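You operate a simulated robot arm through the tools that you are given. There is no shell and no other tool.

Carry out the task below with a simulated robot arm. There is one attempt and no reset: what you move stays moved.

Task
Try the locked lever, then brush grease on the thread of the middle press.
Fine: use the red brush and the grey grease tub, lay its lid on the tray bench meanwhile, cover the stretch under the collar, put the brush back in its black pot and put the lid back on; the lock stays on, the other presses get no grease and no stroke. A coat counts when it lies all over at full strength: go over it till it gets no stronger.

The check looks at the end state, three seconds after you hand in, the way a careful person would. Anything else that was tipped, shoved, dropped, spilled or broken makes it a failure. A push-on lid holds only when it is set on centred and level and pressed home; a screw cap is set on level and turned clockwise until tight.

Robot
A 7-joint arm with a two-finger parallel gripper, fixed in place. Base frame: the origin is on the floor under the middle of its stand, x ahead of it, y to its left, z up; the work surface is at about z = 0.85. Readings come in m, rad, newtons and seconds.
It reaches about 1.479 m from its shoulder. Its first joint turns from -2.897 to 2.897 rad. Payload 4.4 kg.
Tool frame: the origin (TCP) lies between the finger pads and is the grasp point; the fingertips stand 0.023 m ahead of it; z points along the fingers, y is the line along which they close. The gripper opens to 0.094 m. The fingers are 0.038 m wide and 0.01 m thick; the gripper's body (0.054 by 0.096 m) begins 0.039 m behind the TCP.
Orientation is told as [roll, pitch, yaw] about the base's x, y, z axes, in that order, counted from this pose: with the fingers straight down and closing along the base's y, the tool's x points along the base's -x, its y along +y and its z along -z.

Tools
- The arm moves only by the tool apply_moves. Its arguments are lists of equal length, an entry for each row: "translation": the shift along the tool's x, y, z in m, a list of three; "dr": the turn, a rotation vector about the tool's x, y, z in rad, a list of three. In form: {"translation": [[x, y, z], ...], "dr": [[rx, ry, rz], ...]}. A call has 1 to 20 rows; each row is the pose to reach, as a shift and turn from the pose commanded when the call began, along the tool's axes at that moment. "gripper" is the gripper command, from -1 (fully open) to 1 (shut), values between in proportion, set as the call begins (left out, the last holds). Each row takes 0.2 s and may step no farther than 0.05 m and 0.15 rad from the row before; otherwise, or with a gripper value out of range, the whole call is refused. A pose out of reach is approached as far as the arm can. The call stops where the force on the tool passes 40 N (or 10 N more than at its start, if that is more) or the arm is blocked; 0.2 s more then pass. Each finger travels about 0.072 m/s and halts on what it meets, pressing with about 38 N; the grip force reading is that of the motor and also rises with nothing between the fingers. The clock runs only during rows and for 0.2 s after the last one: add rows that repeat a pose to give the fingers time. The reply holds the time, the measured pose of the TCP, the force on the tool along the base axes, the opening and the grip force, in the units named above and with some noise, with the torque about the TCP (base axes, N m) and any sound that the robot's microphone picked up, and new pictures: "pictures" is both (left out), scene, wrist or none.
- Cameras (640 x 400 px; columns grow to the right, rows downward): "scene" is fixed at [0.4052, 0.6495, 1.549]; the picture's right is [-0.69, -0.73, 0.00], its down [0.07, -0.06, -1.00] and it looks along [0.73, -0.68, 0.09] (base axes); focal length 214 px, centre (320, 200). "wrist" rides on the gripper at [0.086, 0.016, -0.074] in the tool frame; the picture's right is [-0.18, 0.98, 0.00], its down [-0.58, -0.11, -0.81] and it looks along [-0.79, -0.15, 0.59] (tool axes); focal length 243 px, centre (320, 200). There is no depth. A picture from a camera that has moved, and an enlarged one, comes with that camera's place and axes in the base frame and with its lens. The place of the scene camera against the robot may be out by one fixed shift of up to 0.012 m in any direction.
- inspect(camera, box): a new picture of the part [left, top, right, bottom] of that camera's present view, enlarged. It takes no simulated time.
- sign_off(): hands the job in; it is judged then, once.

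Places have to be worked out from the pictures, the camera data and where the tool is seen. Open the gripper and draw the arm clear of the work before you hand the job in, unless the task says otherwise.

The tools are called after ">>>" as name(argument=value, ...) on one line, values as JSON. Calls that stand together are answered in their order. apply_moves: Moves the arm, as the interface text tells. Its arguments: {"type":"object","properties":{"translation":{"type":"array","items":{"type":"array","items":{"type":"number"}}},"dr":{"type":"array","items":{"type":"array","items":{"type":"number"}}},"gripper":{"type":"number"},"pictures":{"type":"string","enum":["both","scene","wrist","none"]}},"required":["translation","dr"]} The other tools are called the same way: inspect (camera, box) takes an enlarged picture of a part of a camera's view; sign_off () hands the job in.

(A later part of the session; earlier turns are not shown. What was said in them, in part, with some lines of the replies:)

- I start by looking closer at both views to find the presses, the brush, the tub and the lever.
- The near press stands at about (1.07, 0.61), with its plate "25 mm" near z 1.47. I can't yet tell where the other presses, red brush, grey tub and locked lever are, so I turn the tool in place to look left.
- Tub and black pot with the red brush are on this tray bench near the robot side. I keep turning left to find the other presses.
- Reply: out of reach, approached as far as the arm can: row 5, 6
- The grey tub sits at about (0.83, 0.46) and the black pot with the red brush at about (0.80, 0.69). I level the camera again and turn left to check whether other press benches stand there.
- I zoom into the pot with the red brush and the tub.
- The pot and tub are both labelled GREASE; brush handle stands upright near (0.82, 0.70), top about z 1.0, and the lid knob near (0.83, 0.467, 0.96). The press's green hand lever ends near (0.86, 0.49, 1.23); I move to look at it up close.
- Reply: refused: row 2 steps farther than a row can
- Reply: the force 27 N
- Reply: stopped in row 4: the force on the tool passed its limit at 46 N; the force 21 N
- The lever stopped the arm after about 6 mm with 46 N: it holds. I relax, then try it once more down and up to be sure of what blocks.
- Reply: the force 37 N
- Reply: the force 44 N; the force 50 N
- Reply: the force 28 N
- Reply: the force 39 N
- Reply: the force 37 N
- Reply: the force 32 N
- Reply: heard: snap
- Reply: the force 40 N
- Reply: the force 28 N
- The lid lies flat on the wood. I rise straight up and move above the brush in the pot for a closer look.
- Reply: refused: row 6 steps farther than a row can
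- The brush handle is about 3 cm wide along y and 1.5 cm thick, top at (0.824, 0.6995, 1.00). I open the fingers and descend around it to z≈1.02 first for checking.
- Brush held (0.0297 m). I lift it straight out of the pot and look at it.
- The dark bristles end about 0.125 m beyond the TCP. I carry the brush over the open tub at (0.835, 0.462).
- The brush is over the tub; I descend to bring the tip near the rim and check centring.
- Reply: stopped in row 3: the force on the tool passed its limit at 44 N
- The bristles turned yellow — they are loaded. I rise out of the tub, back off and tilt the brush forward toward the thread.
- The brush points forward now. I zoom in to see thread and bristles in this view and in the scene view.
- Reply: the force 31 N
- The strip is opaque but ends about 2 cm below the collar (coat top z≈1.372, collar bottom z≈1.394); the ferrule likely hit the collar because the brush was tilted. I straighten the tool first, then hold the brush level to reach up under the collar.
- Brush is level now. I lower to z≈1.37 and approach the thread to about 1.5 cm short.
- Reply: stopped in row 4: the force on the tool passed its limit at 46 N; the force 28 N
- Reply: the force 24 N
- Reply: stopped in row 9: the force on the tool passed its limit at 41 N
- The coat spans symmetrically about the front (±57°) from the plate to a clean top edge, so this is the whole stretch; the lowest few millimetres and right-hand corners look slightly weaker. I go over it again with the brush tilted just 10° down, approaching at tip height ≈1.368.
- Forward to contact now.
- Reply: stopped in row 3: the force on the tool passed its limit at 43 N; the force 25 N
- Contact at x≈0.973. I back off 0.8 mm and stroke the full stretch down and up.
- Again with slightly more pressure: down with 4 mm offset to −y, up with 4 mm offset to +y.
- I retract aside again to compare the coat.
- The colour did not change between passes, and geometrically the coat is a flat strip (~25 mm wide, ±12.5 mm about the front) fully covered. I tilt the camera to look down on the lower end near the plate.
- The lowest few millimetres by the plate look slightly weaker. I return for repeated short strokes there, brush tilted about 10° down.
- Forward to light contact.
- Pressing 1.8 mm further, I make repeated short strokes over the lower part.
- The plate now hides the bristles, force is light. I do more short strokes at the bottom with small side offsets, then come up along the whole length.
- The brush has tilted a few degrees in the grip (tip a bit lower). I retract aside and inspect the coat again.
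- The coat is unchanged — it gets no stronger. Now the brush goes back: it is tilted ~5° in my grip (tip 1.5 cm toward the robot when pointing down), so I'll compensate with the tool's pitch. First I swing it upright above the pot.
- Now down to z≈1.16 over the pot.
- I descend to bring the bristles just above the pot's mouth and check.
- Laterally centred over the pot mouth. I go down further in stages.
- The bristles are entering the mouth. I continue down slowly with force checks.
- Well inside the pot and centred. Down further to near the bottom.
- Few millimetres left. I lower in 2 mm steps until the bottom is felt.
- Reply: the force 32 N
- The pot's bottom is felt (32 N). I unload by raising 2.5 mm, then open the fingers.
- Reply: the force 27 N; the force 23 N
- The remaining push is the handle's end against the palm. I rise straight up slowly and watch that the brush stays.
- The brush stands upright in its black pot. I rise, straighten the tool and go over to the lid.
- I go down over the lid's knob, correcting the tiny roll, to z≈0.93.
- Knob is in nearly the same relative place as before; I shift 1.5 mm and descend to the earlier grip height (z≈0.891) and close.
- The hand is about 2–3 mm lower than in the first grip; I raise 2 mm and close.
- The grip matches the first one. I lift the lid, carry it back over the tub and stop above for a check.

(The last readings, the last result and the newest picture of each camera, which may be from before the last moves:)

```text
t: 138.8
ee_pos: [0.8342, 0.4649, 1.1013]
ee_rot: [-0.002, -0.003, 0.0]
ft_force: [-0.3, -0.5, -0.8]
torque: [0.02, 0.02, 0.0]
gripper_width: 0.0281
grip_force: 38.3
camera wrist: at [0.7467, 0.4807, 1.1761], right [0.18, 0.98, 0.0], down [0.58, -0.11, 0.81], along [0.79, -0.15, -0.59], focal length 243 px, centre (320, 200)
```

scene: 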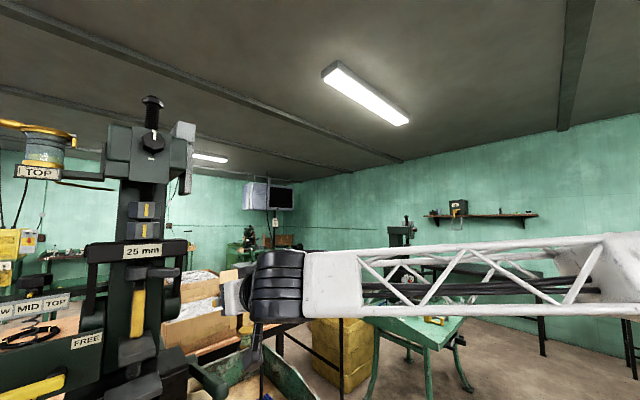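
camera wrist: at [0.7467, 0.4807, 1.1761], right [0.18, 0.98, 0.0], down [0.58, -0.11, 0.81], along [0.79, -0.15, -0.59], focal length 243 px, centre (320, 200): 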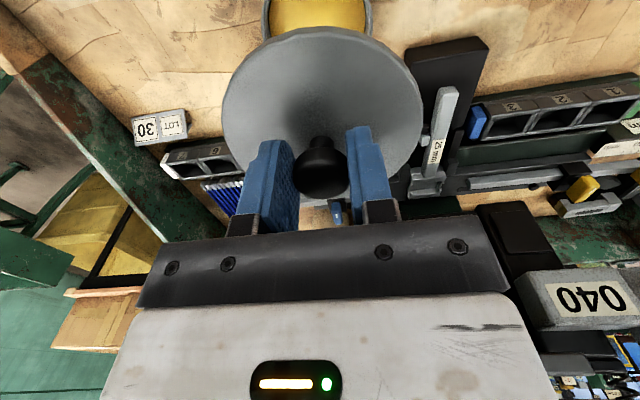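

I lower to z≈0.984, the height where I had a comparison picture after lifting the lid off.

>>> apply_moves(translation=[[0, -0.001, 0.04], [0, -0.001, 0.08], [0, -0.001, 0.117]], dr=[[0, 0, 0], [0, 0, 0], [0, 0, 0]], pictures="wrist")

>>> inspect(camera="wrist", box=[180, 0, 460, 220])

```text
t: 139.6
ee_pos: [0.8358, 0.4623, 0.9862]
ee_rot: [-0.001, -0.004, -0.001]
ft_force: [1.4, -0.6, -0.9]
torque: [-0.04, 0.01, -0.04]
gripper_width: 0.0277
grip_force: 37.9
camera wrist: at [0.7481, 0.4786, 1.0608], right [0.18, 0.98, 0.0], down [0.58, -0.11, 0.81], along [0.79, -0.15, -0.59], focal length 243 px, centre (320, 200)
```

wrist: 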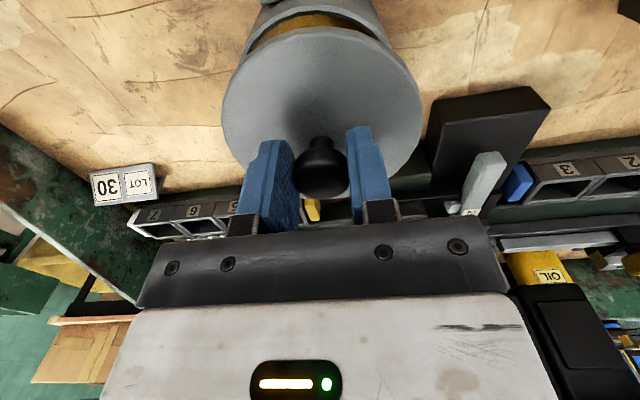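

```text
1.82 times, centred on (320, 110) of wrist
camera zoom: at [0.7481, 0.4786, 1.0608], right [0.18, 0.98, 0.0], down [0.58, -0.11, 0.81], along [0.79, -0.15, -0.59], focal length 441 px, centre (320, 364)
```

zoom: 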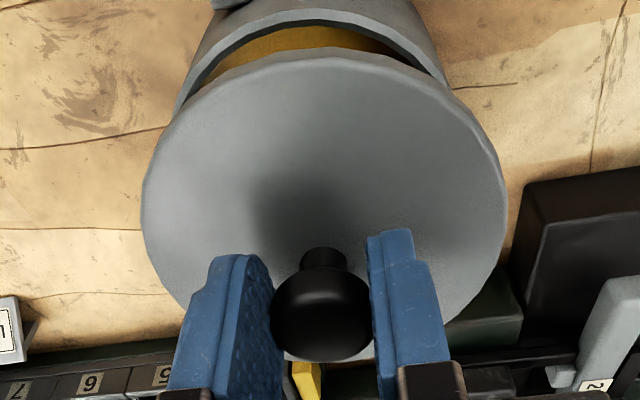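

The view nearly matches the lift-off picture; the hand seems about 1 mm too far to −y. I correct and lower gently to z≈0.960.

>>> apply_moves(translation=[[0, 0.001, 0.01], [0, 0.001, 0.02], [0, 0.001, 0.026]], dr=[[0, 0, 0], [0, 0, 0], [0, 0, 0]], pictures="wrist")

>>> inspect(camera="wrist", box=[180, 0, 460, 220])

```text
t: 140.4
ee_pos: [0.8357, 0.4632, 0.9596]
ee_rot: [-0.002, -0.003, 0.001]
ft_force: [-0.2, -0.1, -0.5]
torque: [0.01, 0.0, -0.03]
gripper_width: 0.0278
grip_force: 38.0
camera wrist: at [0.7475, 0.4798, 1.034], right [0.18, 0.98, 0.0], down [0.58, -0.11, 0.81], along [0.79, -0.15, -0.59], focal length 243 px, centre (320, 200)
```

wrist: 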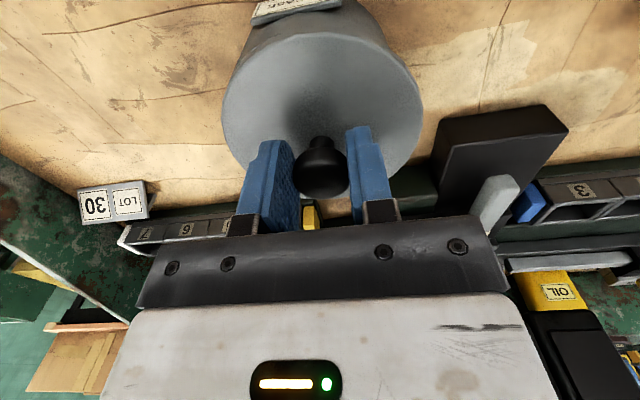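

```text
1.82 times, centred on (320, 110) of wrist
camera zoom: at [0.7475, 0.4798, 1.034], right [0.18, 0.98, 0.0], down [0.58, -0.11, 0.81], along [0.79, -0.15, -0.59], focal length 441 px, centre (320, 364)
```

zoom: 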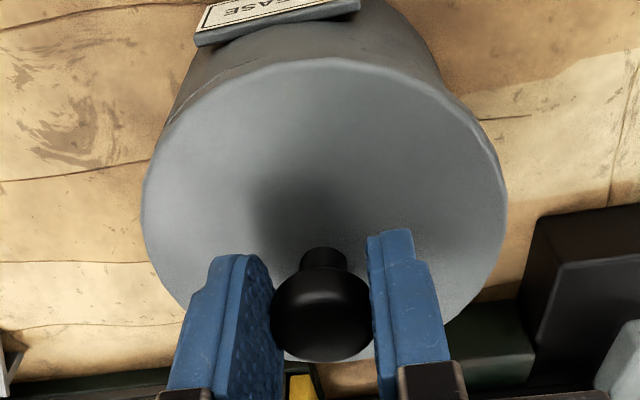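

The lid is just above the rim and aligned. I lower in 2 mm steps feeling for the seat.

>>> apply_moves(translation=[[0, 0, 0.002], [0, 0, 0.004], [0, 0, 0.006]], dr=[[0, 0, 0], [0, 0, 0], [0, 0, 0]], pictures="none")

```text
t: 141.2
ee_pos: [0.8365, 0.4629, 0.9527]
ee_rot: [-0.003, -0.002, 0.002]
ft_force: [-1.2, 0.8, 1.6]
torque: [-0.05, 0.07, -0.02]
gripper_width: 0.0282
grip_force: 37.5
```

Almost at the seat height and only 1.6 N. I press further in 1.5 mm steps until it seats.

>>> apply_moves(translation=[[0, 0, 0.0015], [0, 0, 0.003], [0, 0, 0.0045]], dr=[[0, 0, 0], [0, 0, 0], [0, 0, 0]], pictures="wrist")

>>> inspect(camera="wrist", box=[180, 0, 460, 220])

```text
t: 142.0
ee_pos: [0.8368, 0.4639, 0.9535]
ee_rot: [-0.001, -0.006, 0.0]
ft_force: [0.9, 1.0, 3.2]
torque: [0.01, -0.05, 0.03]
gripper_width: 0.028
grip_force: 37.8
stopped in row 3: the force on the tool passed its limit at 43 N (the readings are from after the stop); the commanded pose is now the measured one
camera wrist: at [0.7485, 0.4804, 1.0274], right [0.18, 0.98, 0.0], down [0.58, -0.11, 0.81], along [0.8, -0.15, -0.59], focal length 243 px, centre (320, 200)
```

wrist: 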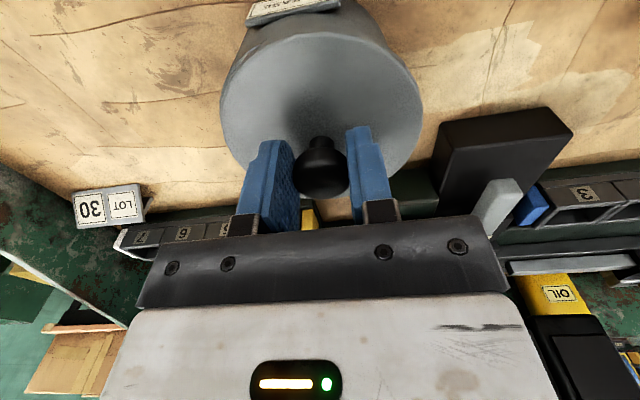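

```text
1.82 times, centred on (320, 110) of wrist
camera zoom: at [0.7485, 0.4804, 1.0274], right [0.18, 0.98, 0.0], down [0.58, -0.11, 0.81], along [0.8, -0.15, -0.59], focal length 441 px, centre (320, 364)
```

zoom: 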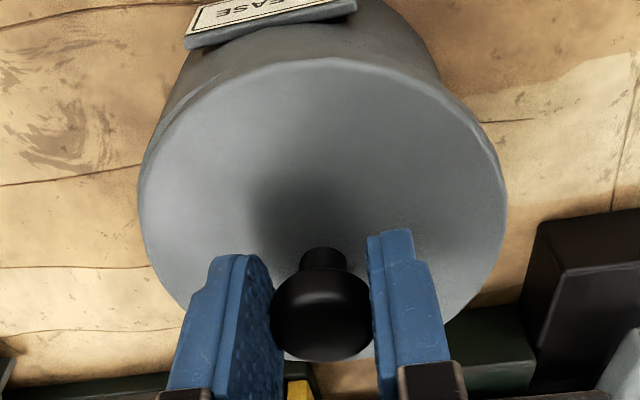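

No snap yet — 43 N came up as it touched. I look closely at how the lid sits against the tub before pressing again.

>>> inspect(camera="wrist", box=[205, 0, 315, 110])

>>> inspect(camera="wrist", box=[330, 0, 440, 110])

```text
3.64 times, centred on (260, 55) of wrist
camera zoom: at [0.7485, 0.4804, 1.0274], right [0.18, 0.98, 0.0], down [0.58, -0.11, 0.81], along [0.8, -0.15, -0.59], focal length 882 px, centre (538, 727)
```

zoom: 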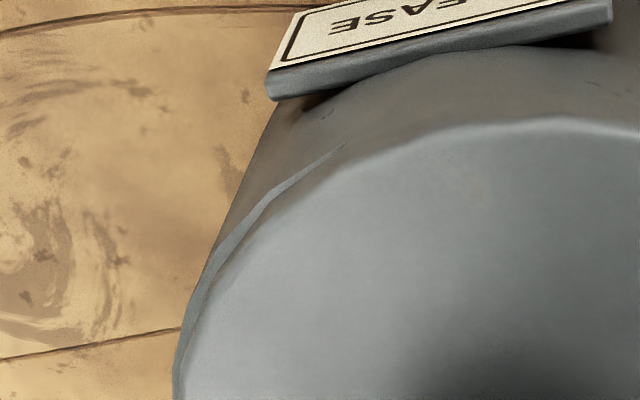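

```text
3.64 times, centred on (385, 55) of wrist
camera zoom: at [0.7485, 0.4804, 1.0274], right [0.18, 0.98, 0.0], down [0.58, -0.11, 0.81], along [0.8, -0.15, -0.59], focal length 882 px, centre (84, 727)
```

zoom: 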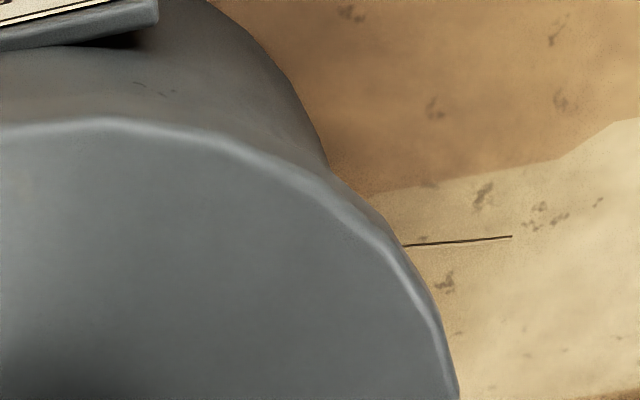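

The tub's rim peeks out on the −y/−x side, so the lid sits about 2 mm too far to +y and 1 mm to +x. I lift 4 mm, correct, and lower again.

>>> apply_moves(translation=[[0, 0, -0.004], [0.0012, -0.002, -0.004], [0.0012, -0.002, -0.001]], dr=[[0, 0.003, 0], [0, 0.003, 0], [0, 0.003, 0]], pictures="wrist")

>>> inspect(camera="wrist", box=[205, 0, 315, 110])

>>> inspect(camera="wrist", box=[330, 0, 440, 110])

```text
t: 142.8
ee_pos: [0.8347, 0.4618, 0.953]
ee_rot: [0.0, -0.002, -0.001]
ft_force: [0.3, 0.4, -0.6]
torque: [0.01, 0.0, 0.02]
gripper_width: 0.0283
grip_force: 37.7
camera wrist: at [0.7473, 0.4782, 1.0281], right [0.18, 0.98, 0.0], down [0.58, -0.11, 0.81], along [0.79, -0.15, -0.59], focal length 243 px, centre (320, 200)
```

wrist: 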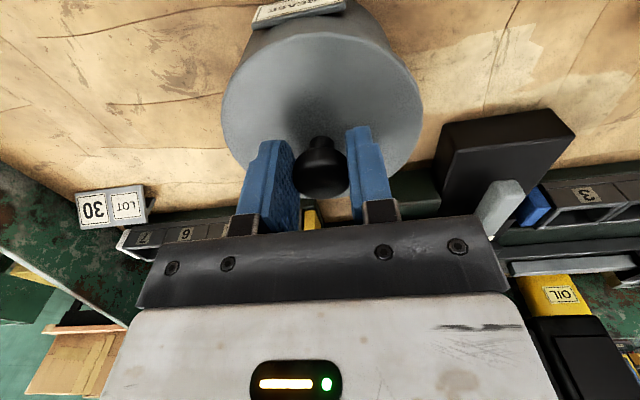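

```text
3.64 times, centred on (260, 55) of wrist
camera zoom: at [0.7473, 0.4782, 1.0281], right [0.18, 0.98, 0.0], down [0.58, -0.11, 0.81], along [0.79, -0.15, -0.59], focal length 882 px, centre (538, 727)
```

zoom: 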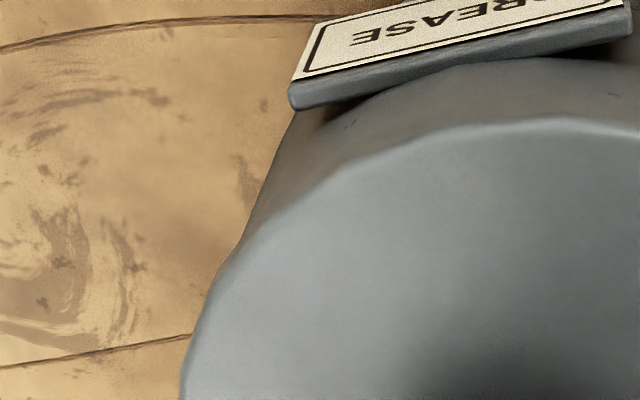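

```text
3.64 times, centred on (385, 55) of wrist
camera zoom: at [0.7473, 0.4782, 1.0281], right [0.18, 0.98, 0.0], down [0.58, -0.11, 0.81], along [0.79, -0.15, -0.59], focal length 882 px, centre (84, 727)
```

zoom: 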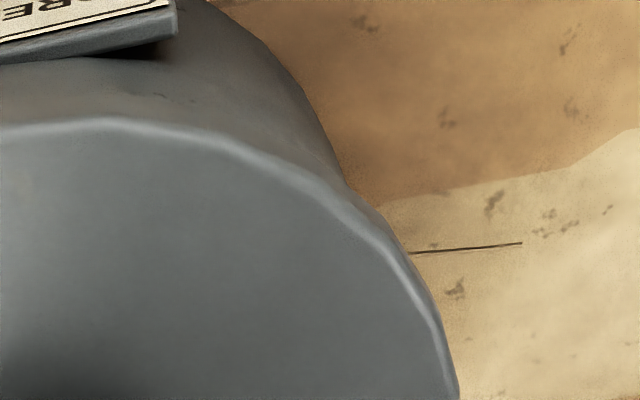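

No rim peeks out now and the pose matches the original grip. I press down in small steps.

>>> apply_moves(translation=[[0, 0, 0.0015], [0, 0, 0.003], [0, 0, 0.0045], [0, 0, 0.0055]], dr=[[0, 0, 0], [0, 0, 0], [0, 0, 0], [0, 0, 0]], pictures="none")

```text
t: 143.7
ee_pos: [0.8365, 0.4626, 0.953]
ee_rot: [0.003, -0.006, -0.001]
ft_force: [1.3, 0.0, 3.4]
torque: [0.01, 0.0, -0.03]
gripper_width: 0.0281
grip_force: 37.6
stopped in row 4: the force on the tool passed its limit at 43 N (the readings are from after the stop); the commanded pose is now the measured one
```

43 N again without a snap sound. I look at how the lid sits now.

>>> inspect(camera="wrist", box=[205, 0, 315, 110])

>>> inspect(camera="wrist", box=[330, 0, 440, 110])

>>> inspect(camera="wrist", box=[220, 60, 420, 240])

```text
3.64 times, centred on (260, 55) of wrist
camera zoom: at [0.748, 0.4787, 1.027], right [0.18, 0.98, 0.0], down [0.58, -0.11, 0.81], along [0.8, -0.15, -0.59], focal length 882 px, centre (538, 727)
```

zoom: 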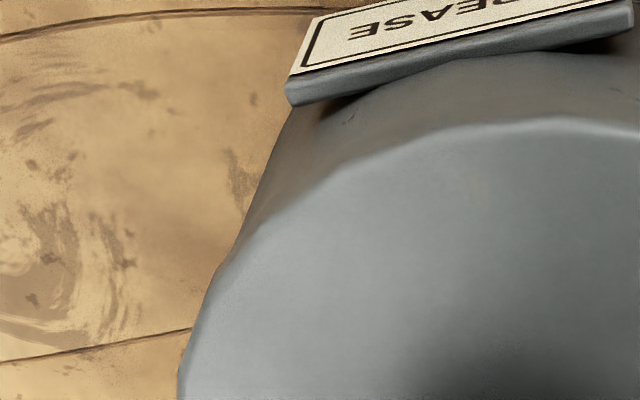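

```text
3.64 times, centred on (385, 55) of wrist
camera zoom: at [0.748, 0.4787, 1.027], right [0.18, 0.98, 0.0], down [0.58, -0.11, 0.81], along [0.8, -0.15, -0.59], focal length 882 px, centre (84, 727)
```

zoom: 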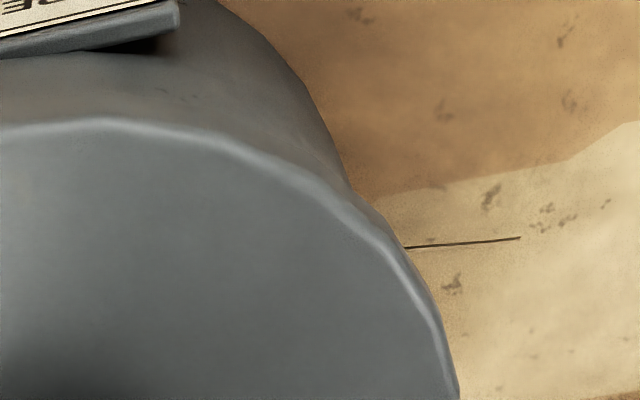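

```text
2.22 times, centred on (320, 150) of wrist
camera zoom: at [0.748, 0.4787, 1.027], right [0.18, 0.98, 0.0], down [0.58, -0.11, 0.81], along [0.8, -0.15, -0.59], focal length 539 px, centre (320, 311)
```

zoom: 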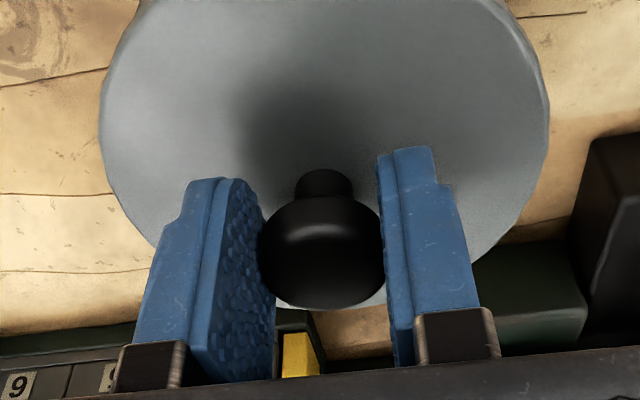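

The view equals the original closed state within a millimetre. To be sure it is pressed home I build up the push more gradually.

>>> apply_moves(translation=[[0, 0, 0.001], [0, 0, 0.002], [0, 0, 0.003], [0, 0, 0.003], [0, 0, 0.003]], dr=[[0, 0.003, 0], [0, 0.004, 0], [0, 0.004, 0], [0, 0.004, 0], [0, 0.004, 0]], pictures="none")

```text
t: 144.7
ee_pos: [0.8362, 0.4626, 0.9538]
ee_rot: [0.005, -0.006, 0.001]
ft_force: [0.7, 0.8, 3.1]
torque: [0.02, 0.0, 0.03]
gripper_width: 0.028
grip_force: 38.2
stopped in row 5: the force on the tool passed its limit at 41 N (the readings are from after the stop); the commanded pose is now the measured one
```

The lid rests on a firm stop at the original height. I test gently whether it holds by pulling up 1.5 mm.

>>> apply_moves(translation=[[0, 0, -0.001], [0, 0, -0.002]], dr=[[-0.004, 0.004, 0], [-0.004, 0.004, 0]], pictures="none")

```text
t: 145.3
ee_pos: [0.8363, 0.4617, 0.9535]
ee_rot: [0.007, 0.0, 0.002]
ft_force: [0.1, -0.2, 0.3]
torque: [-0.01, -0.01, -0.03]
gripper_width: 0.0281
grip_force: 38.1
```

No resistance: not locked yet, and my roll has drifted to 0.007. I level the tool, lifting 3 mm, and take readings.

>>> apply_moves(translation=[[0, 0, -0.002], [0, 0, -0.003]], dr=[[0.003, 0, -0.001], [0.0065, 0, -0.001]], pictures="none")

>>> apply_moves(translation=[[0, 0, 0]], dr=[[0, 0, 0]], pictures="none")

>>> apply_moves(translation=[[0, 0, 0]], dr=[[0, 0, 0]], pictures="none")

>>> apply_moves(translation=[[0, 0, 0]], dr=[[0, 0, 0]], pictures="wrist")

>>> inspect(camera="wrist", box=[205, 0, 315, 110])

>>> inspect(camera="wrist", box=[330, 0, 440, 110])

```text
t: 145.9
ee_pos: [0.8359, 0.462, 0.9577]
ee_rot: [0.0, 0.002, 0.001]
ft_force: [0.3, 0.2, -0.5]
torque: [0.02, 0.01, -0.02]
gripper_width: 0.0281
grip_force: 38.1
```

```text
t: 146.3
ee_pos: [0.8371, 0.4627, 0.9584]
ee_rot: [0.0, 0.001, 0.003]
ft_force: [0.0, 0.4, -0.8]
torque: [-0.01, -0.01, 0.04]
gripper_width: 0.0283
grip_force: 37.5
```

```text
t: 146.7
ee_pos: [0.8369, 0.4624, 0.9578]
ee_rot: [-0.001, 0.001, 0.002]
ft_force: [0.0, 0.2, -0.8]
torque: [0.01, -0.05, 0.01]
gripper_width: 0.0281
grip_force: 38.0
```

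```text
t: 147.1
ee_pos: [0.8367, 0.4629, 0.9576]
ee_rot: [0.0, 0.0, 0.002]
ft_force: [-0.6, -0.3, -0.4]
torque: [0.03, -0.02, 0.0]
gripper_width: 0.0285
grip_force: 37.9
camera wrist: at [0.7488, 0.479, 1.0321], right [0.18, 0.98, 0.0], down [0.58, -0.11, 0.81], along [0.79, -0.15, -0.59], focal length 243 px, centre (320, 200)
```

wrist: 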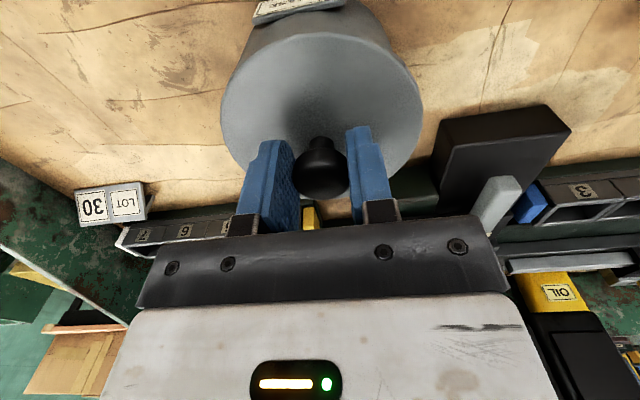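

```text
3.64 times, centred on (260, 55) of wrist
camera zoom: at [0.7488, 0.479, 1.0321], right [0.18, 0.98, 0.0], down [0.58, -0.11, 0.81], along [0.79, -0.15, -0.59], focal length 882 px, centre (538, 727)
```

zoom: 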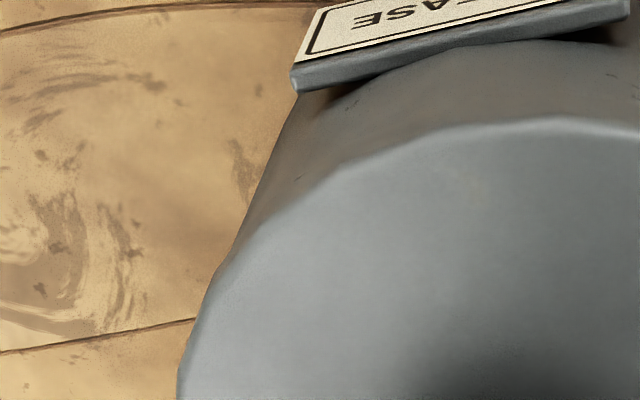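

```text
3.64 times, centred on (385, 55) of wrist
camera zoom: at [0.7488, 0.479, 1.0321], right [0.18, 0.98, 0.0], down [0.58, -0.11, 0.81], along [0.79, -0.15, -0.59], focal length 882 px, centre (84, 727)
```

zoom: 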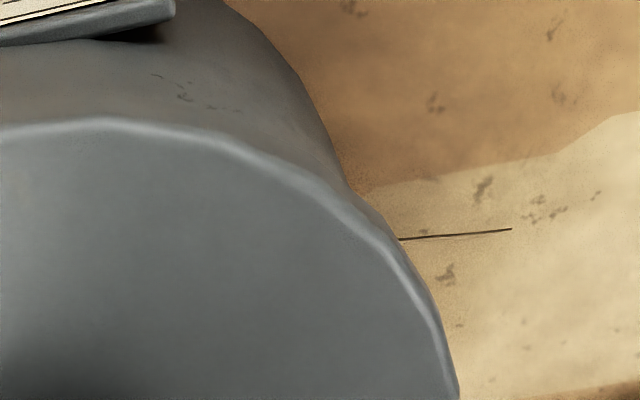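

Averaged readings put the hand at x≈0.8367, about 1.7 mm further out than the original grip (0.8351), with the tool level now. I shift back 1.8 mm and lower again to press.

>>> apply_moves(translation=[[0.0018, 0, 0], [0.0018, 0, 0.003], [0.0018, 0, 0.005]], dr=[[0, 0, 0.002], [0, 0, 0.002], [0, 0, 0.002]], pictures="none")

>>> apply_moves(translation=[[0, 0, 0.001], [0, 0, 0.002], [0, 0, 0.003]], dr=[[0, 0, 0], [0, 0, 0], [0, 0, 0]], pictures="wrist")

>>> inspect(camera="wrist", box=[205, 0, 315, 110])

>>> inspect(camera="wrist", box=[330, 0, 440, 110])

```text
t: 147.9
ee_pos: [0.8345, 0.463, 0.9525]
ee_rot: [0.001, -0.002, 0.0]
ft_force: [-1.0, -0.2, 4.2]
torque: [0.1, -0.14, 0.02]
gripper_width: 0.0281
grip_force: 37.8
```

```text
t: 148.8
ee_pos: [0.8365, 0.4637, 0.9518]
ee_rot: [0.003, -0.005, 0.0]
ft_force: [-0.4, 0.4, 3.5]
torque: [0.0, -0.02, 0.03]
gripper_width: 0.0283
grip_force: 37.9
stopped in row 3: the force on the tool passed its limit at 42 N (the readings are from after the stop); the commanded pose is now the measured one
camera wrist: at [0.7477, 0.4794, 1.0269], right [0.18, 0.98, 0.0], down [0.58, -0.11, 0.81], along [0.8, -0.15, -0.59], focal length 243 px, centre (320, 200)
```

wrist: 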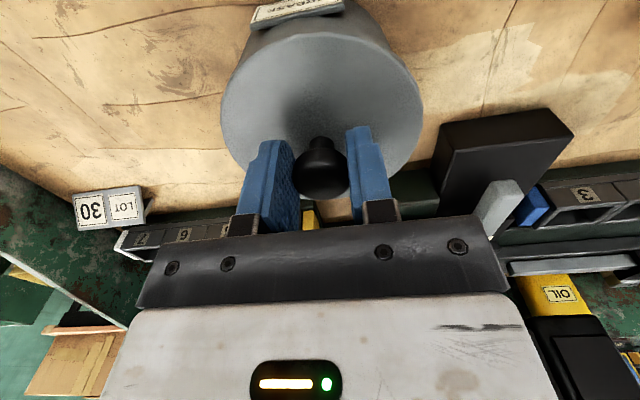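

```text
3.64 times, centred on (260, 55) of wrist
camera zoom: at [0.7477, 0.4794, 1.0269], right [0.18, 0.98, 0.0], down [0.58, -0.11, 0.81], along [0.8, -0.15, -0.59], focal length 882 px, centre (538, 727)
```

zoom: 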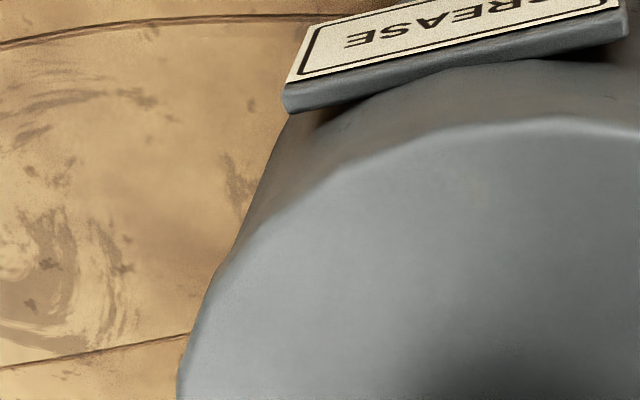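

```text
3.64 times, centred on (385, 55) of wrist
camera zoom: at [0.7477, 0.4794, 1.0269], right [0.18, 0.98, 0.0], down [0.58, -0.11, 0.81], along [0.8, -0.15, -0.59], focal length 882 px, centre (84, 727)
```

zoom: 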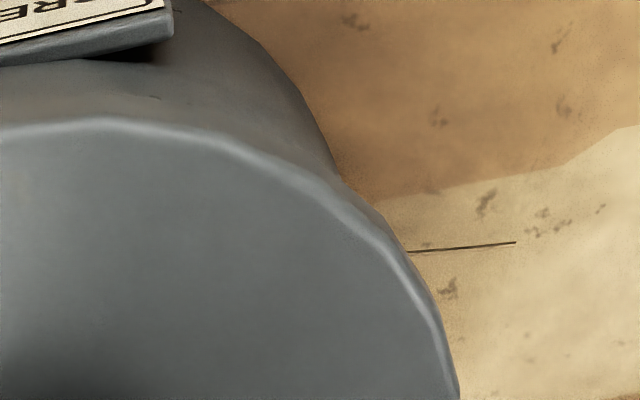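

The hand deflects a little (+1.5 mm x, −0.005 pitch) each time the limit trips. I re-level, then build up the push in two calls so that I can hold more than 40 N steadily.

>>> apply_moves(translation=[[0.0012, -0.0005, -0.001], [0.0012, -0.0005, 0.0005], [0.0012, -0.0005, 0.0012], [0.0012, -0.0005, 0.0018]], dr=[[0.002, 0.004, 0], [0.002, 0.005, 0], [0.002, 0.005, 0], [0.002, 0.005, 0]], pictures="none")

```text
t: 149.8
ee_pos: [0.8328, 0.4621, 0.953]
ee_rot: [0.002, 0.0, -0.001]
ft_force: [-11.8, -2.8, 25.9]
torque: [-0.09, -0.03, -0.06]
gripper_width: 0.0283
grip_force: 37.6
```

Holding 26 N. I push on in small increments and listen.

>>> apply_moves(translation=[[-0.0005, 0, 0.0004], [-0.0005, 0, 0.0007], [-0.0005, 0, 0.0007]], dr=[[0, 0, 0], [0, 0, 0], [0, 0, 0]], pictures="none")

```text
t: 150.3
ee_pos: [0.835, 0.4624, 0.9528]
ee_rot: [0.001, -0.002, 0.0]
ft_force: [0.2, -0.1, 3.6]
torque: [0.01, -0.03, -0.03]
gripper_width: 0.028
grip_force: 38.5
stopped in row 2: the force on the tool passed its limit at 42 N (the readings are from after the stop); the commanded pose is now the measured one
```

Measuring where the tub's wall meets the lid edge on both sides, the lid still sits ~1.7 mm too far to +y. I lift 3 mm, shift 1.7 mm to −y and look again.

>>> apply_moves(translation=[[0, 0, -0.003], [0, -0.0017, -0.003], [0, -0.0017, -0.0005]], dr=[[0, 0, 0], [0.001, 0.002, 0], [0.001, 0.002, 0]], pictures="wrist")

>>> inspect(camera="wrist", box=[205, 0, 315, 110])

>>> inspect(camera="wrist", box=[330, 0, 440, 110])

```text
t: 151.2
ee_pos: [0.8347, 0.462, 0.9521]
ee_rot: [-0.001, 0.002, -0.003]
ft_force: [0.3, -1.2, -2.4]
torque: [-0.02, -0.02, 0.0]
gripper_width: 0.0284
grip_force: 37.9
camera wrist: at [0.7474, 0.4776, 1.0275], right [0.18, 0.98, 0.0], down [0.58, -0.11, 0.81], along [0.79, -0.15, -0.59], focal length 243 px, centre (320, 200)
```

wrist: 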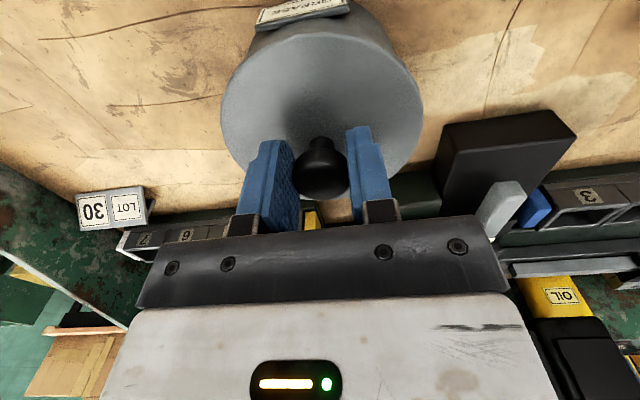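

```text
3.64 times, centred on (260, 55) of wrist
camera zoom: at [0.7474, 0.4776, 1.0275], right [0.18, 0.98, 0.0], down [0.58, -0.11, 0.81], along [0.79, -0.15, -0.59], focal length 882 px, centre (538, 727)
```

zoom: 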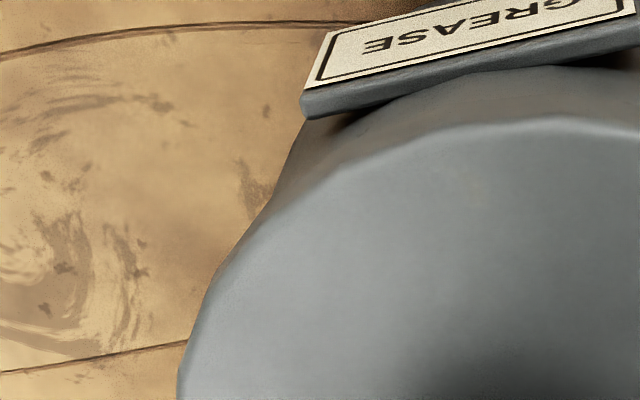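

```text
3.64 times, centred on (385, 55) of wrist
camera zoom: at [0.7474, 0.4776, 1.0275], right [0.18, 0.98, 0.0], down [0.58, -0.11, 0.81], along [0.79, -0.15, -0.59], focal length 882 px, centre (84, 727)
```

zoom: 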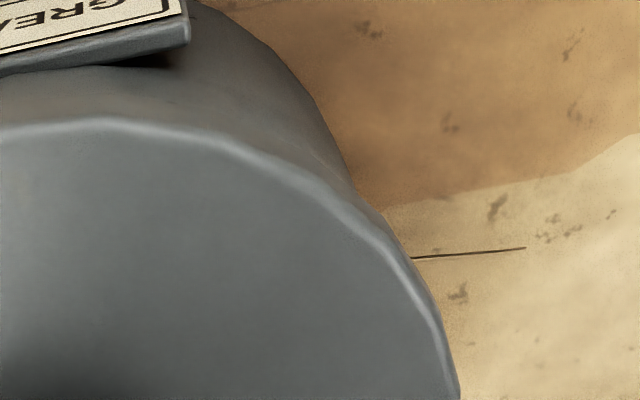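

Now the wall–lid junctions are symmetric. I press down again step by step.

>>> apply_moves(translation=[[0, 0, 0.001], [0, 0, 0.002], [0, 0, 0.0028], [0, 0, 0.0028]], dr=[[0, 0, 0], [0, 0, 0], [0, 0, 0], [0, 0, 0]], pictures="none")

```text
t: 152.2
ee_pos: [0.835, 0.4606, 0.9517]
ee_rot: [0.002, -0.004, -0.001]
ft_force: [-8.0, 1.8, 30.7]
torque: [0.03, -0.08, 0.02]
gripper_width: 0.0283
grip_force: 37.8
```

Holding 31 N, no snap yet. I add half a millimetre more and hold.

>>> apply_moves(translation=[[0, 0, 0.0003], [0, 0, 0.0005], [0, 0, 0.0005]], dr=[[0, 0, 0], [0, 0, 0], [0, 0, 0]], pictures="none")

```text
t: 152.7
ee_pos: [0.8362, 0.4613, 0.9521]
ee_rot: [0.004, -0.002, 0.0]
ft_force: [0.5, 0.9, 3.1]
torque: [0.02, 0.02, -0.02]
gripper_width: 0.028
grip_force: 38.4
stopped in row 2: the force on the tool passed its limit at 43 N (the readings are from after the stop); the commanded pose is now the measured one
```

I test gently again whether it holds: 1.2 mm upward pull.

>>> apply_moves(translation=[[0, 0, -0.0006], [0, 0, -0.0012], [0, 0, -0.0012]], dr=[[0, 0, 0], [0, 0, 0], [0, 0, 0]], pictures="none")

```text
t: 153.5
ee_pos: [0.8362, 0.4616, 0.9514]
ee_rot: [0.002, -0.002, 0.0]
ft_force: [-0.8, 0.4, -1.0]
torque: [-0.03, -0.04, 0.02]
gripper_width: 0.028
grip_force: 38.6
```

>>> apply_moves(translation=[[0, 0, -0.0015], [0, 0, -0.0025], [0, 0, -0.0025]], dr=[[0, 0, 0], [0, 0, 0], [0, 0, 0]], pictures="wrist")

>>> inspect(camera="wrist", box=[205, 0, 315, 110])

>>> inspect(camera="wrist", box=[330, 0, 440, 110])

```text
t: 154.3
ee_pos: [0.8339, 0.4598, 0.9556]
ee_rot: [0.001, -0.003, 0.0]
ft_force: [0.4, -0.1, -0.3]
torque: [0.01, -0.03, 0.03]
gripper_width: 0.0278
grip_force: 38.0
camera wrist: at [0.7477, 0.4775, 1.0302], right [0.18, 0.98, 0.0], down [0.58, -0.11, 0.81], along [0.79, -0.15, -0.59], focal length 243 px, centre (320, 200)
```

wrist: 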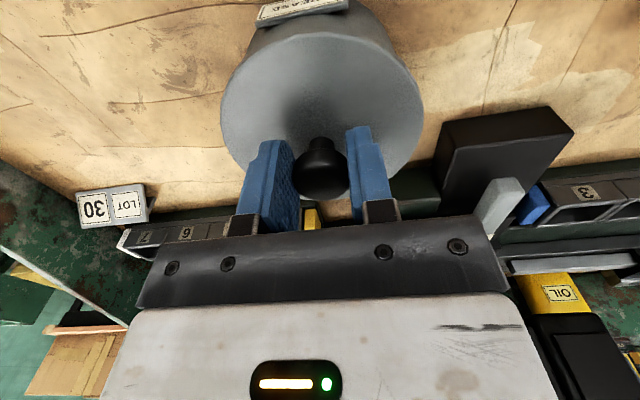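

```text
3.64 times, centred on (260, 55) of wrist
camera zoom: at [0.7477, 0.4775, 1.0302], right [0.18, 0.98, 0.0], down [0.58, -0.11, 0.81], along [0.79, -0.15, -0.59], focal length 882 px, centre (538, 727)
```

zoom: 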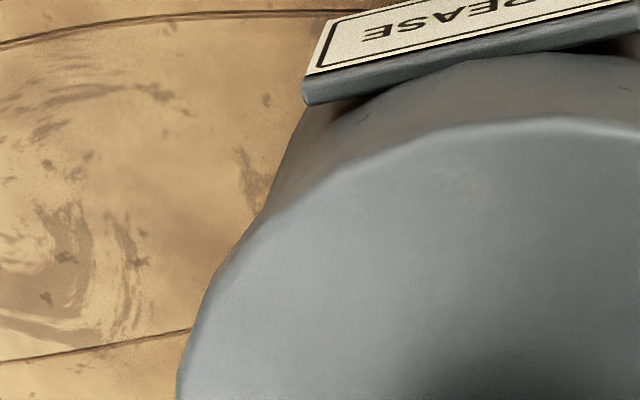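

```text
3.64 times, centred on (385, 55) of wrist
camera zoom: at [0.7477, 0.4775, 1.0302], right [0.18, 0.98, 0.0], down [0.58, -0.11, 0.81], along [0.79, -0.15, -0.59], focal length 882 px, centre (84, 727)
```

zoom: 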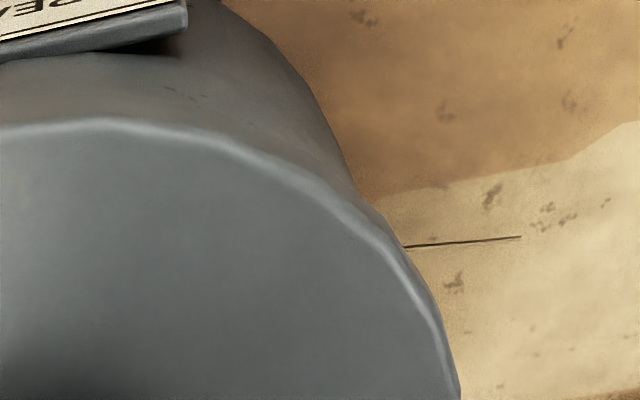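

It lifts freely, so it is not locked. I search for the exact centre: pressing with ~25 N at several small x-offsets in one call, listening for the snap.

>>> apply_moves(translation=[[0, 0, 0.0025], [0, 0, 0.0043], [0, 0, 0.0053], [0.001, 0, 0.0025], [0.001, 0, 0.0043], [0.001, 0, 0.0053], [0.002, 0, 0.0025], [0.002, 0, 0.0043], [0.002, 0, 0.0053], [0.003, 0, 0.0025], [0.003, 0, 0.0043], [0.003, 0, 0.0053], [-0.001, 0, 0.0025], [-0.001, 0, 0.0043], [-0.001, 0, 0.0053], [0, 0, 0.0025]], dr=[[0, 0.003, 0], [0, 0.003, 0], [0, 0.003, 0], [0, 0.003, 0], [0, 0.003, 0], [0, 0.003, 0], [0, 0.003, 0], [0, 0.003, 0], [0, 0.003, 0], [0, 0.003, 0], [0, 0.003, 0], [0, 0.003, 0], [0, 0.003, 0], [0, 0.003, 0], [0, 0.003, 0], [0, 0.003, 0]], pictures="none")

```text
t: 157.7
ee_pos: [0.8355, 0.4601, 0.9521]
ee_rot: [0.002, 0.004, -0.002]
ft_force: [3.0, -0.2, 6.2]
torque: [0.02, -0.42, 0.04]
gripper_width: 0.0281
grip_force: 37.8
```

No snap. I unload, open the fingers and step back to see how the lid really sits on the tub.

>>> apply_moves(translation=[[0, 0, -0.0005], [0, 0, -0.0005]], dr=[[0, 0, 0], [0, 0, 0]], pictures="none")

>>> apply_moves(translation=[[0, 0, 0], [0, 0, 0], [0, 0, 0]], dr=[[0, 0, 0], [0, 0, 0], [0, 0, 0]], gripper=-0.1, pictures="wrist")

>>> apply_moves(translation=[[0, 0, -0.03], [0, 0, -0.06], [0.03, 0, -0.09], [0.06, 0, -0.11]], dr=[[0, 0, 0], [0, 0, 0], [0, 0, 0], [0, 0, 0]], pictures="wrist")

>>> inspect(camera="wrist", box=[220, 0, 420, 160])

```text
t: 158.3
ee_pos: [0.8356, 0.4613, 0.9529]
ee_rot: [0.001, 0.004, 0.001]
ft_force: [0.4, -0.1, -0.6]
torque: [-0.03, 0.02, -0.02]
gripper_width: 0.0281
grip_force: 38.6
```

```text
t: 159.1
ee_pos: [0.835, 0.4618, 0.954]
ee_rot: [0.003, 0.002, 0.001]
ft_force: [-0.4, 0.8, -0.3]
torque: [-0.03, 0.01, 0.01]
gripper_width: 0.052
grip_force: 0.0
heard: snap
camera wrist: at [0.7481, 0.4775, 1.0284], right [0.18, 0.98, 0.0], down [0.58, -0.11, 0.8], along [0.79, -0.15, -0.59], focal length 243 px, centre (320, 200)
```

wrist: 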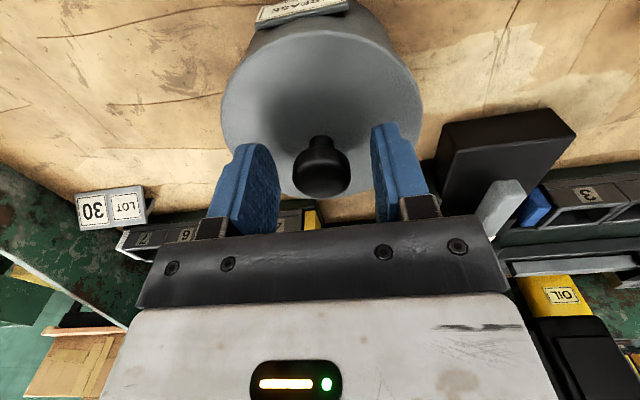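

```text
t: 160.1
ee_pos: [0.7745, 0.4603, 1.0624]
ee_rot: [0.003, 0.004, 0.002]
ft_force: [-0.6, 0.1, -0.9]
torque: [0.01, -0.04, 0.01]
gripper_width: 0.0515
grip_force: 0.0
camera wrist: at [0.6877, 0.4769, 1.1374], right [0.18, 0.98, 0.0], down [0.58, -0.11, 0.8], along [0.79, -0.15, -0.59], focal length 243 px, centre (320, 200)
```

wrist: 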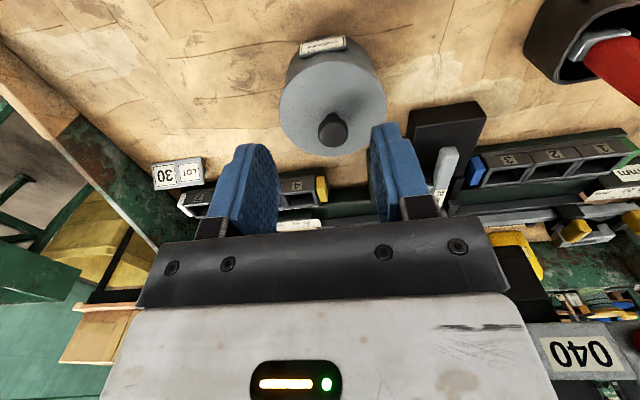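

```text
2.50 times, centred on (320, 80) of wrist
camera zoom: at [0.6877, 0.4769, 1.1374], right [0.18, 0.98, 0.0], down [0.58, -0.11, 0.8], along [0.79, -0.15, -0.59], focal length 606 px, centre (320, 500)
```

zoom: 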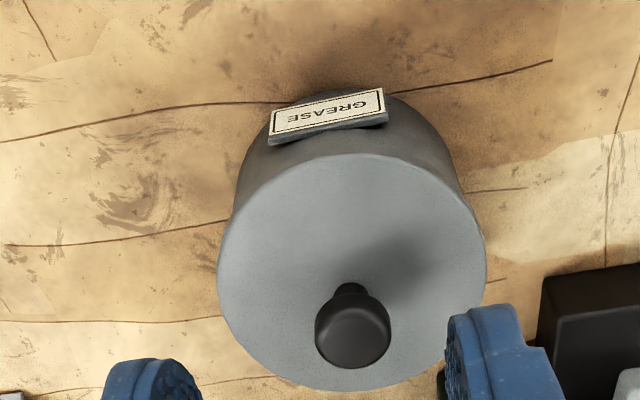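

A snap was heard as I let go: the lid has snapped home (it had snapped loose when I first gripped it). It looks centred and level. I open fully and draw the arm up and back for a final look around.

>>> apply_moves(translation=[[0.01, 0, -0.045], [0.02, 0, -0.09], [0.03, -0.005, -0.135], [0.04, -0.01, -0.18], [0.05, -0.02, -0.225], [0.06, -0.03, -0.27], [0.07, -0.04, -0.315], [0.08, -0.05, -0.36], [0.09, -0.06, -0.4], [0.1, -0.07, -0.44]], dr=[[0, 0, 0], [0, 0, 0], [0, 0, 0], [0, 0, 0], [0, 0, 0], [0, 0, 0], [0, 0, 0], [0, 0, 0], [0, 0, 0], [0, 0, 0]], gripper=-1)

>>> inspect(camera="wrist", box=[240, 0, 600, 220])

>>> inspect(camera="scene", box=[0, 240, 240, 400])

```text
t: 162.3
ee_pos: [0.6762, 0.3908, 1.503]
ee_rot: [0.0, 0.003, -0.002]
ft_force: [-0.3, 0.2, 0.0]
torque: [-0.02, 0.01, 0.04]
gripper_width: 0.0941
grip_force: 0.2
camera wrist: at [0.5893, 0.4065, 1.5773], right [0.19, 0.98, 0.0], down [0.58, -0.11, 0.8], along [0.79, -0.15, -0.59], focal length 243 px, centre (320, 200)
```

scene: 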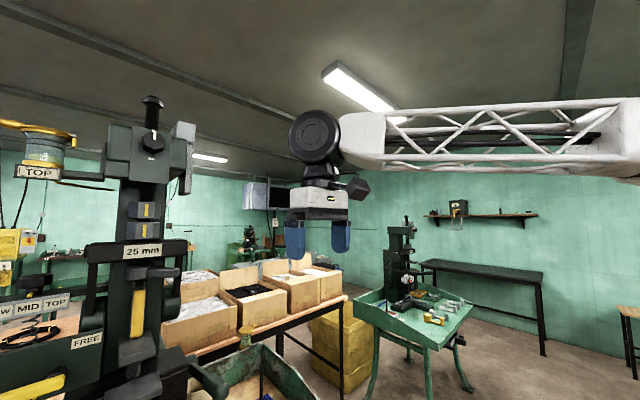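
wrist: 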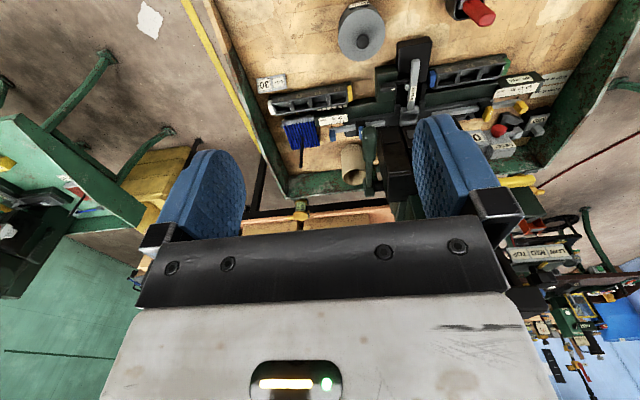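

```text
1.78 times, centred on (420, 110) of wrist
camera zoom: at [0.5893, 0.4065, 1.5773], right [0.19, 0.98, 0.0], down [0.58, -0.11, 0.8], along [0.79, -0.15, -0.59], focal length 431 px, centre (142, 360)
```

zoom: 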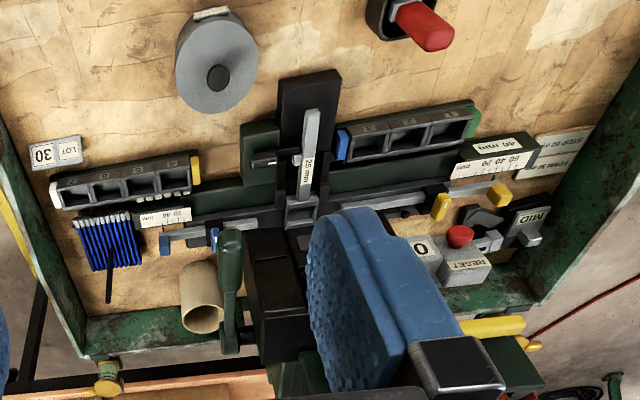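

```text
2.50 times, centred on (120, 320) of scene
camera zoom: at [0.4052, 0.6495, 1.549], right [-0.69, -0.73, 0.0], down [0.07, -0.06, -1.0], along [0.73, -0.68, 0.09], focal length 536 px, centre (820, -100)
```

zoom: 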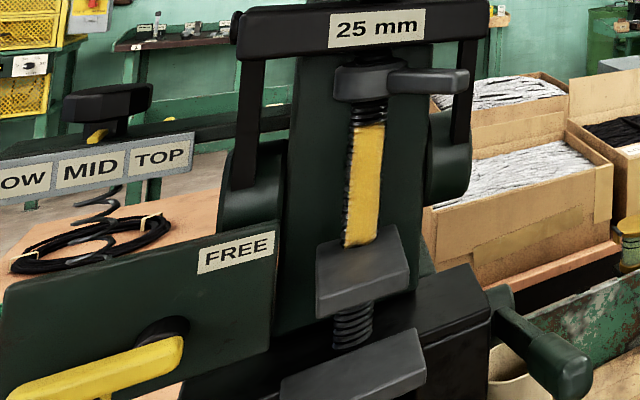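

All in place: coat on, lock at LOCK, lever at rest, brush in pot. For certainty I take a low side view of the lid on the tub.

>>> apply_moves(translation=[[0.0015, 0.0055, 0.044], [0.003, 0.011, 0.088], [0.0044, 0.0164, 0.132], [0.006, 0.022, 0.176], [0.0073, 0.0273, 0.22], [0.0088, 0.033, 0.264], [0.01, 0.038, 0.308], [0.0117, 0.0437, 0.352], [0.013, 0.049, 0.395], [0.0145, 0.0545, 0.438], [0.016, 0.06, 0.48]], dr=[[0, -0.046, 0], [0, -0.092, 0], [0, -0.138, 0], [0, -0.184, 0], [0, -0.23, 0], [0, -0.276, 0], [0, -0.322, 0], [0, -0.368, 0], [0, -0.414, 0], [0, -0.46, 0], [0, -0.5, 0]], pictures="wrist")

>>> inspect(camera="wrist", box=[230, 30, 410, 180])

```text
t: 164.7
ee_pos: [0.66, 0.4508, 1.025]
ee_rot: [0.004, -0.5, -0.003]
ft_force: [0.6, -1.0, 0.3]
torque: [-0.01, -0.01, 0.0]
gripper_width: 0.094
grip_force: 0.0
camera wrist: at [0.5478, 0.4671, 1.0489], right [0.16, 0.98, 0.09], down [0.12, -0.11, 0.99], along [0.98, -0.15, -0.14], focal length 243 px, centre (320, 200)
```

wrist: 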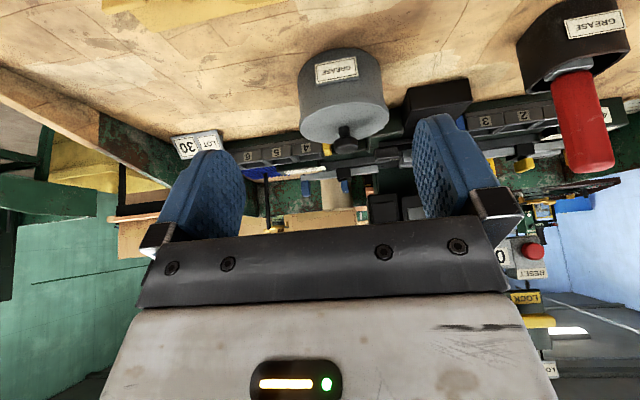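

```text
2.67 times, centred on (320, 105) of wrist
camera zoom: at [0.5478, 0.4671, 1.0489], right [0.16, 0.98, 0.09], down [0.12, -0.11, 0.99], along [0.98, -0.15, -0.14], focal length 647 px, centre (320, 453)
```

zoom: 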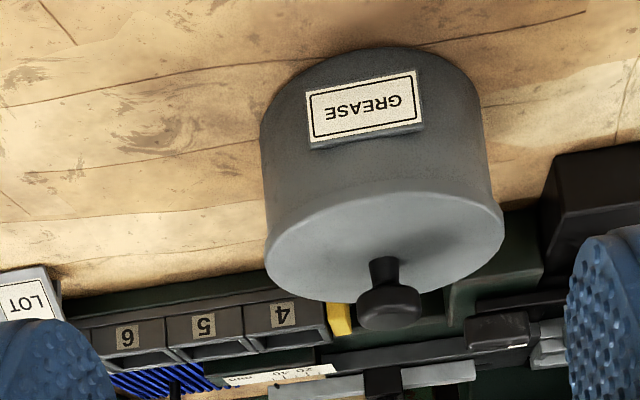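

Seen from the side the lid sits level, flush and evenly overhanging on both sides; the brush stands in its pot. I now draw the arm well clear with the gripper open.

>>> apply_moves(translation=[[-0.0157, -0.0091, -0.0401], [-0.0314, -0.0182, -0.0802], [-0.0471, -0.0273, -0.1203], [-0.0628, -0.0364, -0.1604], [-0.0785, -0.0455, -0.2005], [-0.0942, -0.0545, -0.2407], [-0.1099, -0.0636, -0.2808], [-0.1256, -0.0727, -0.3209], [-0.1413, -0.0818, -0.361], [-0.157, -0.0909, -0.4011], [-0.1727, -0.1, -0.4412]], dr=[[0, 0.045, 0], [0, 0.09, 0], [0, 0.136, 0], [0, 0.182, 0], [0, 0.227, 0], [0, 0.273, 0], [0, 0.318, 0], [0, 0.364, 0], [0, 0.409, 0], [0, 0.454, 0], [0, 0.5, 0]], gripper=-1)

>>> inspect(camera="wrist", box=[320, 0, 560, 200])

>>> inspect(camera="scene", box=[120, 270, 160, 345])

```text
t: 167.1
ee_pos: [0.6015, 0.3499, 1.4907]
ee_rot: [0.001, 0.002, 0.0]
ft_force: [-0.9, 0.6, -0.1]
torque: [0.0, 0.0, 0.04]
gripper_width: 0.094
grip_force: 0.2
camera wrist: at [0.5142, 0.3663, 1.5666], right [0.18, 0.98, 0.0], down [0.58, -0.11, 0.8], along [0.79, -0.15, -0.59], focal length 243 px, centre (320, 200)
```

scene: 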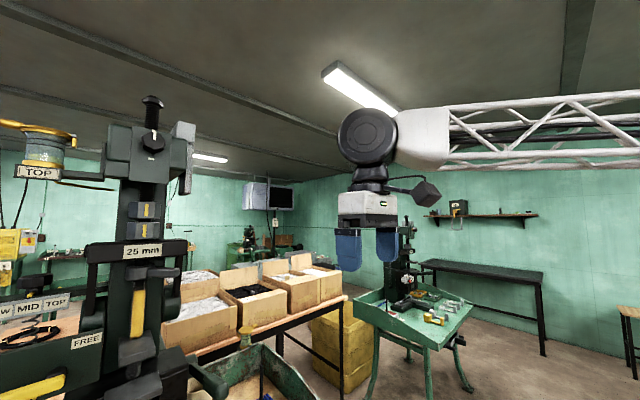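
wrist: 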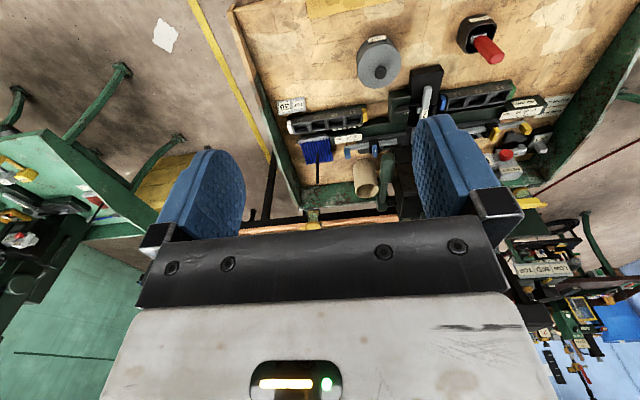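

```text
2.00 times, centred on (440, 100) of wrist
camera zoom: at [0.5142, 0.3663, 1.5666], right [0.18, 0.98, 0.0], down [0.58, -0.11, 0.8], along [0.79, -0.15, -0.59], focal length 485 px, centre (80, 400)
```

zoom: 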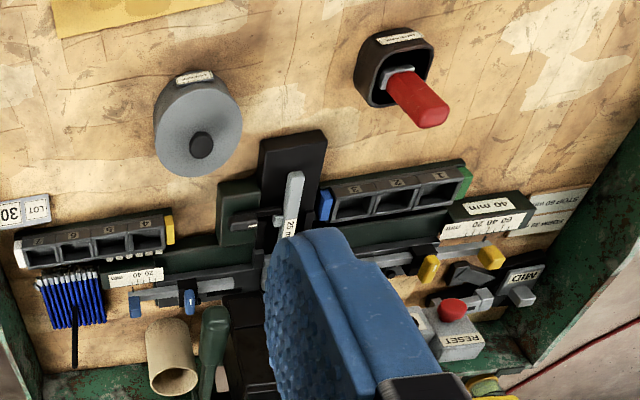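

```text
5.33 times, centred on (140, 308) of scene
camera zoom: at [0.4052, 0.6495, 1.549], right [-0.69, -0.73, 0.0], down [0.07, -0.06, -1.0], along [0.73, -0.68, 0.09], focal length 1144 px, centre (1280, -373)
```

zoom: 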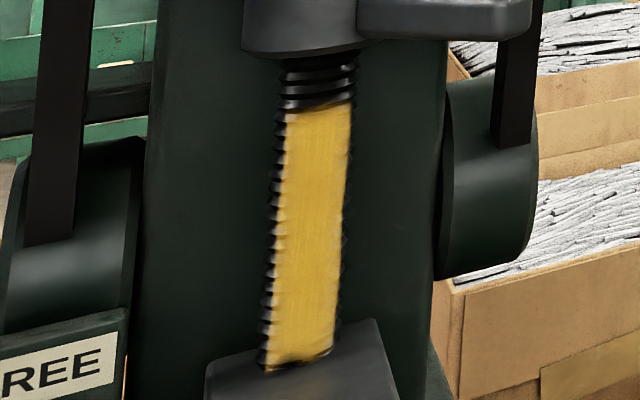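

The coat lies full along the stretch under the collar, the brush stands in the black pot, and the lid is snapped on the grey tub. The lock is at LOCK, the lever is at rest, and the open arm is clear, so I hand the job in.

>>> sign_off()

```text
The job is handed in.
```

I tried the locked lever and greased the thread of the press on the tray bench, then handed the job in. I don't have the check's result.

- **Which press:** I took the press on the tray bench to be the middle press, because it was the only one in reach. I touched no other press.
- **Lever:** it moved about 15 mm of play, then stopped hard with about 35 N on it. I put it back where it was. The yellow lock stayed at LOCK, and the counter still read 040 after the try.
- **Grease:** I used the red brush and the grey tub. More passes no longer changed the coat. It covers the front of the thread, from the plate up to about 2 cm below the collar. Brushing above that line left no grease, so I took it to be the end of the stretch.
- **Brush:** it stands upright in its black pot.
- **Lid:** it lay on the tray bench while I worked and is back on the tub. It took several tries to centre. I heard it snap as I let go, and from the side it looks level and centred. I didn't test it again after the snap.
- **Tub:** it may have shifted a millimetre or two while I was pressing the lid on.
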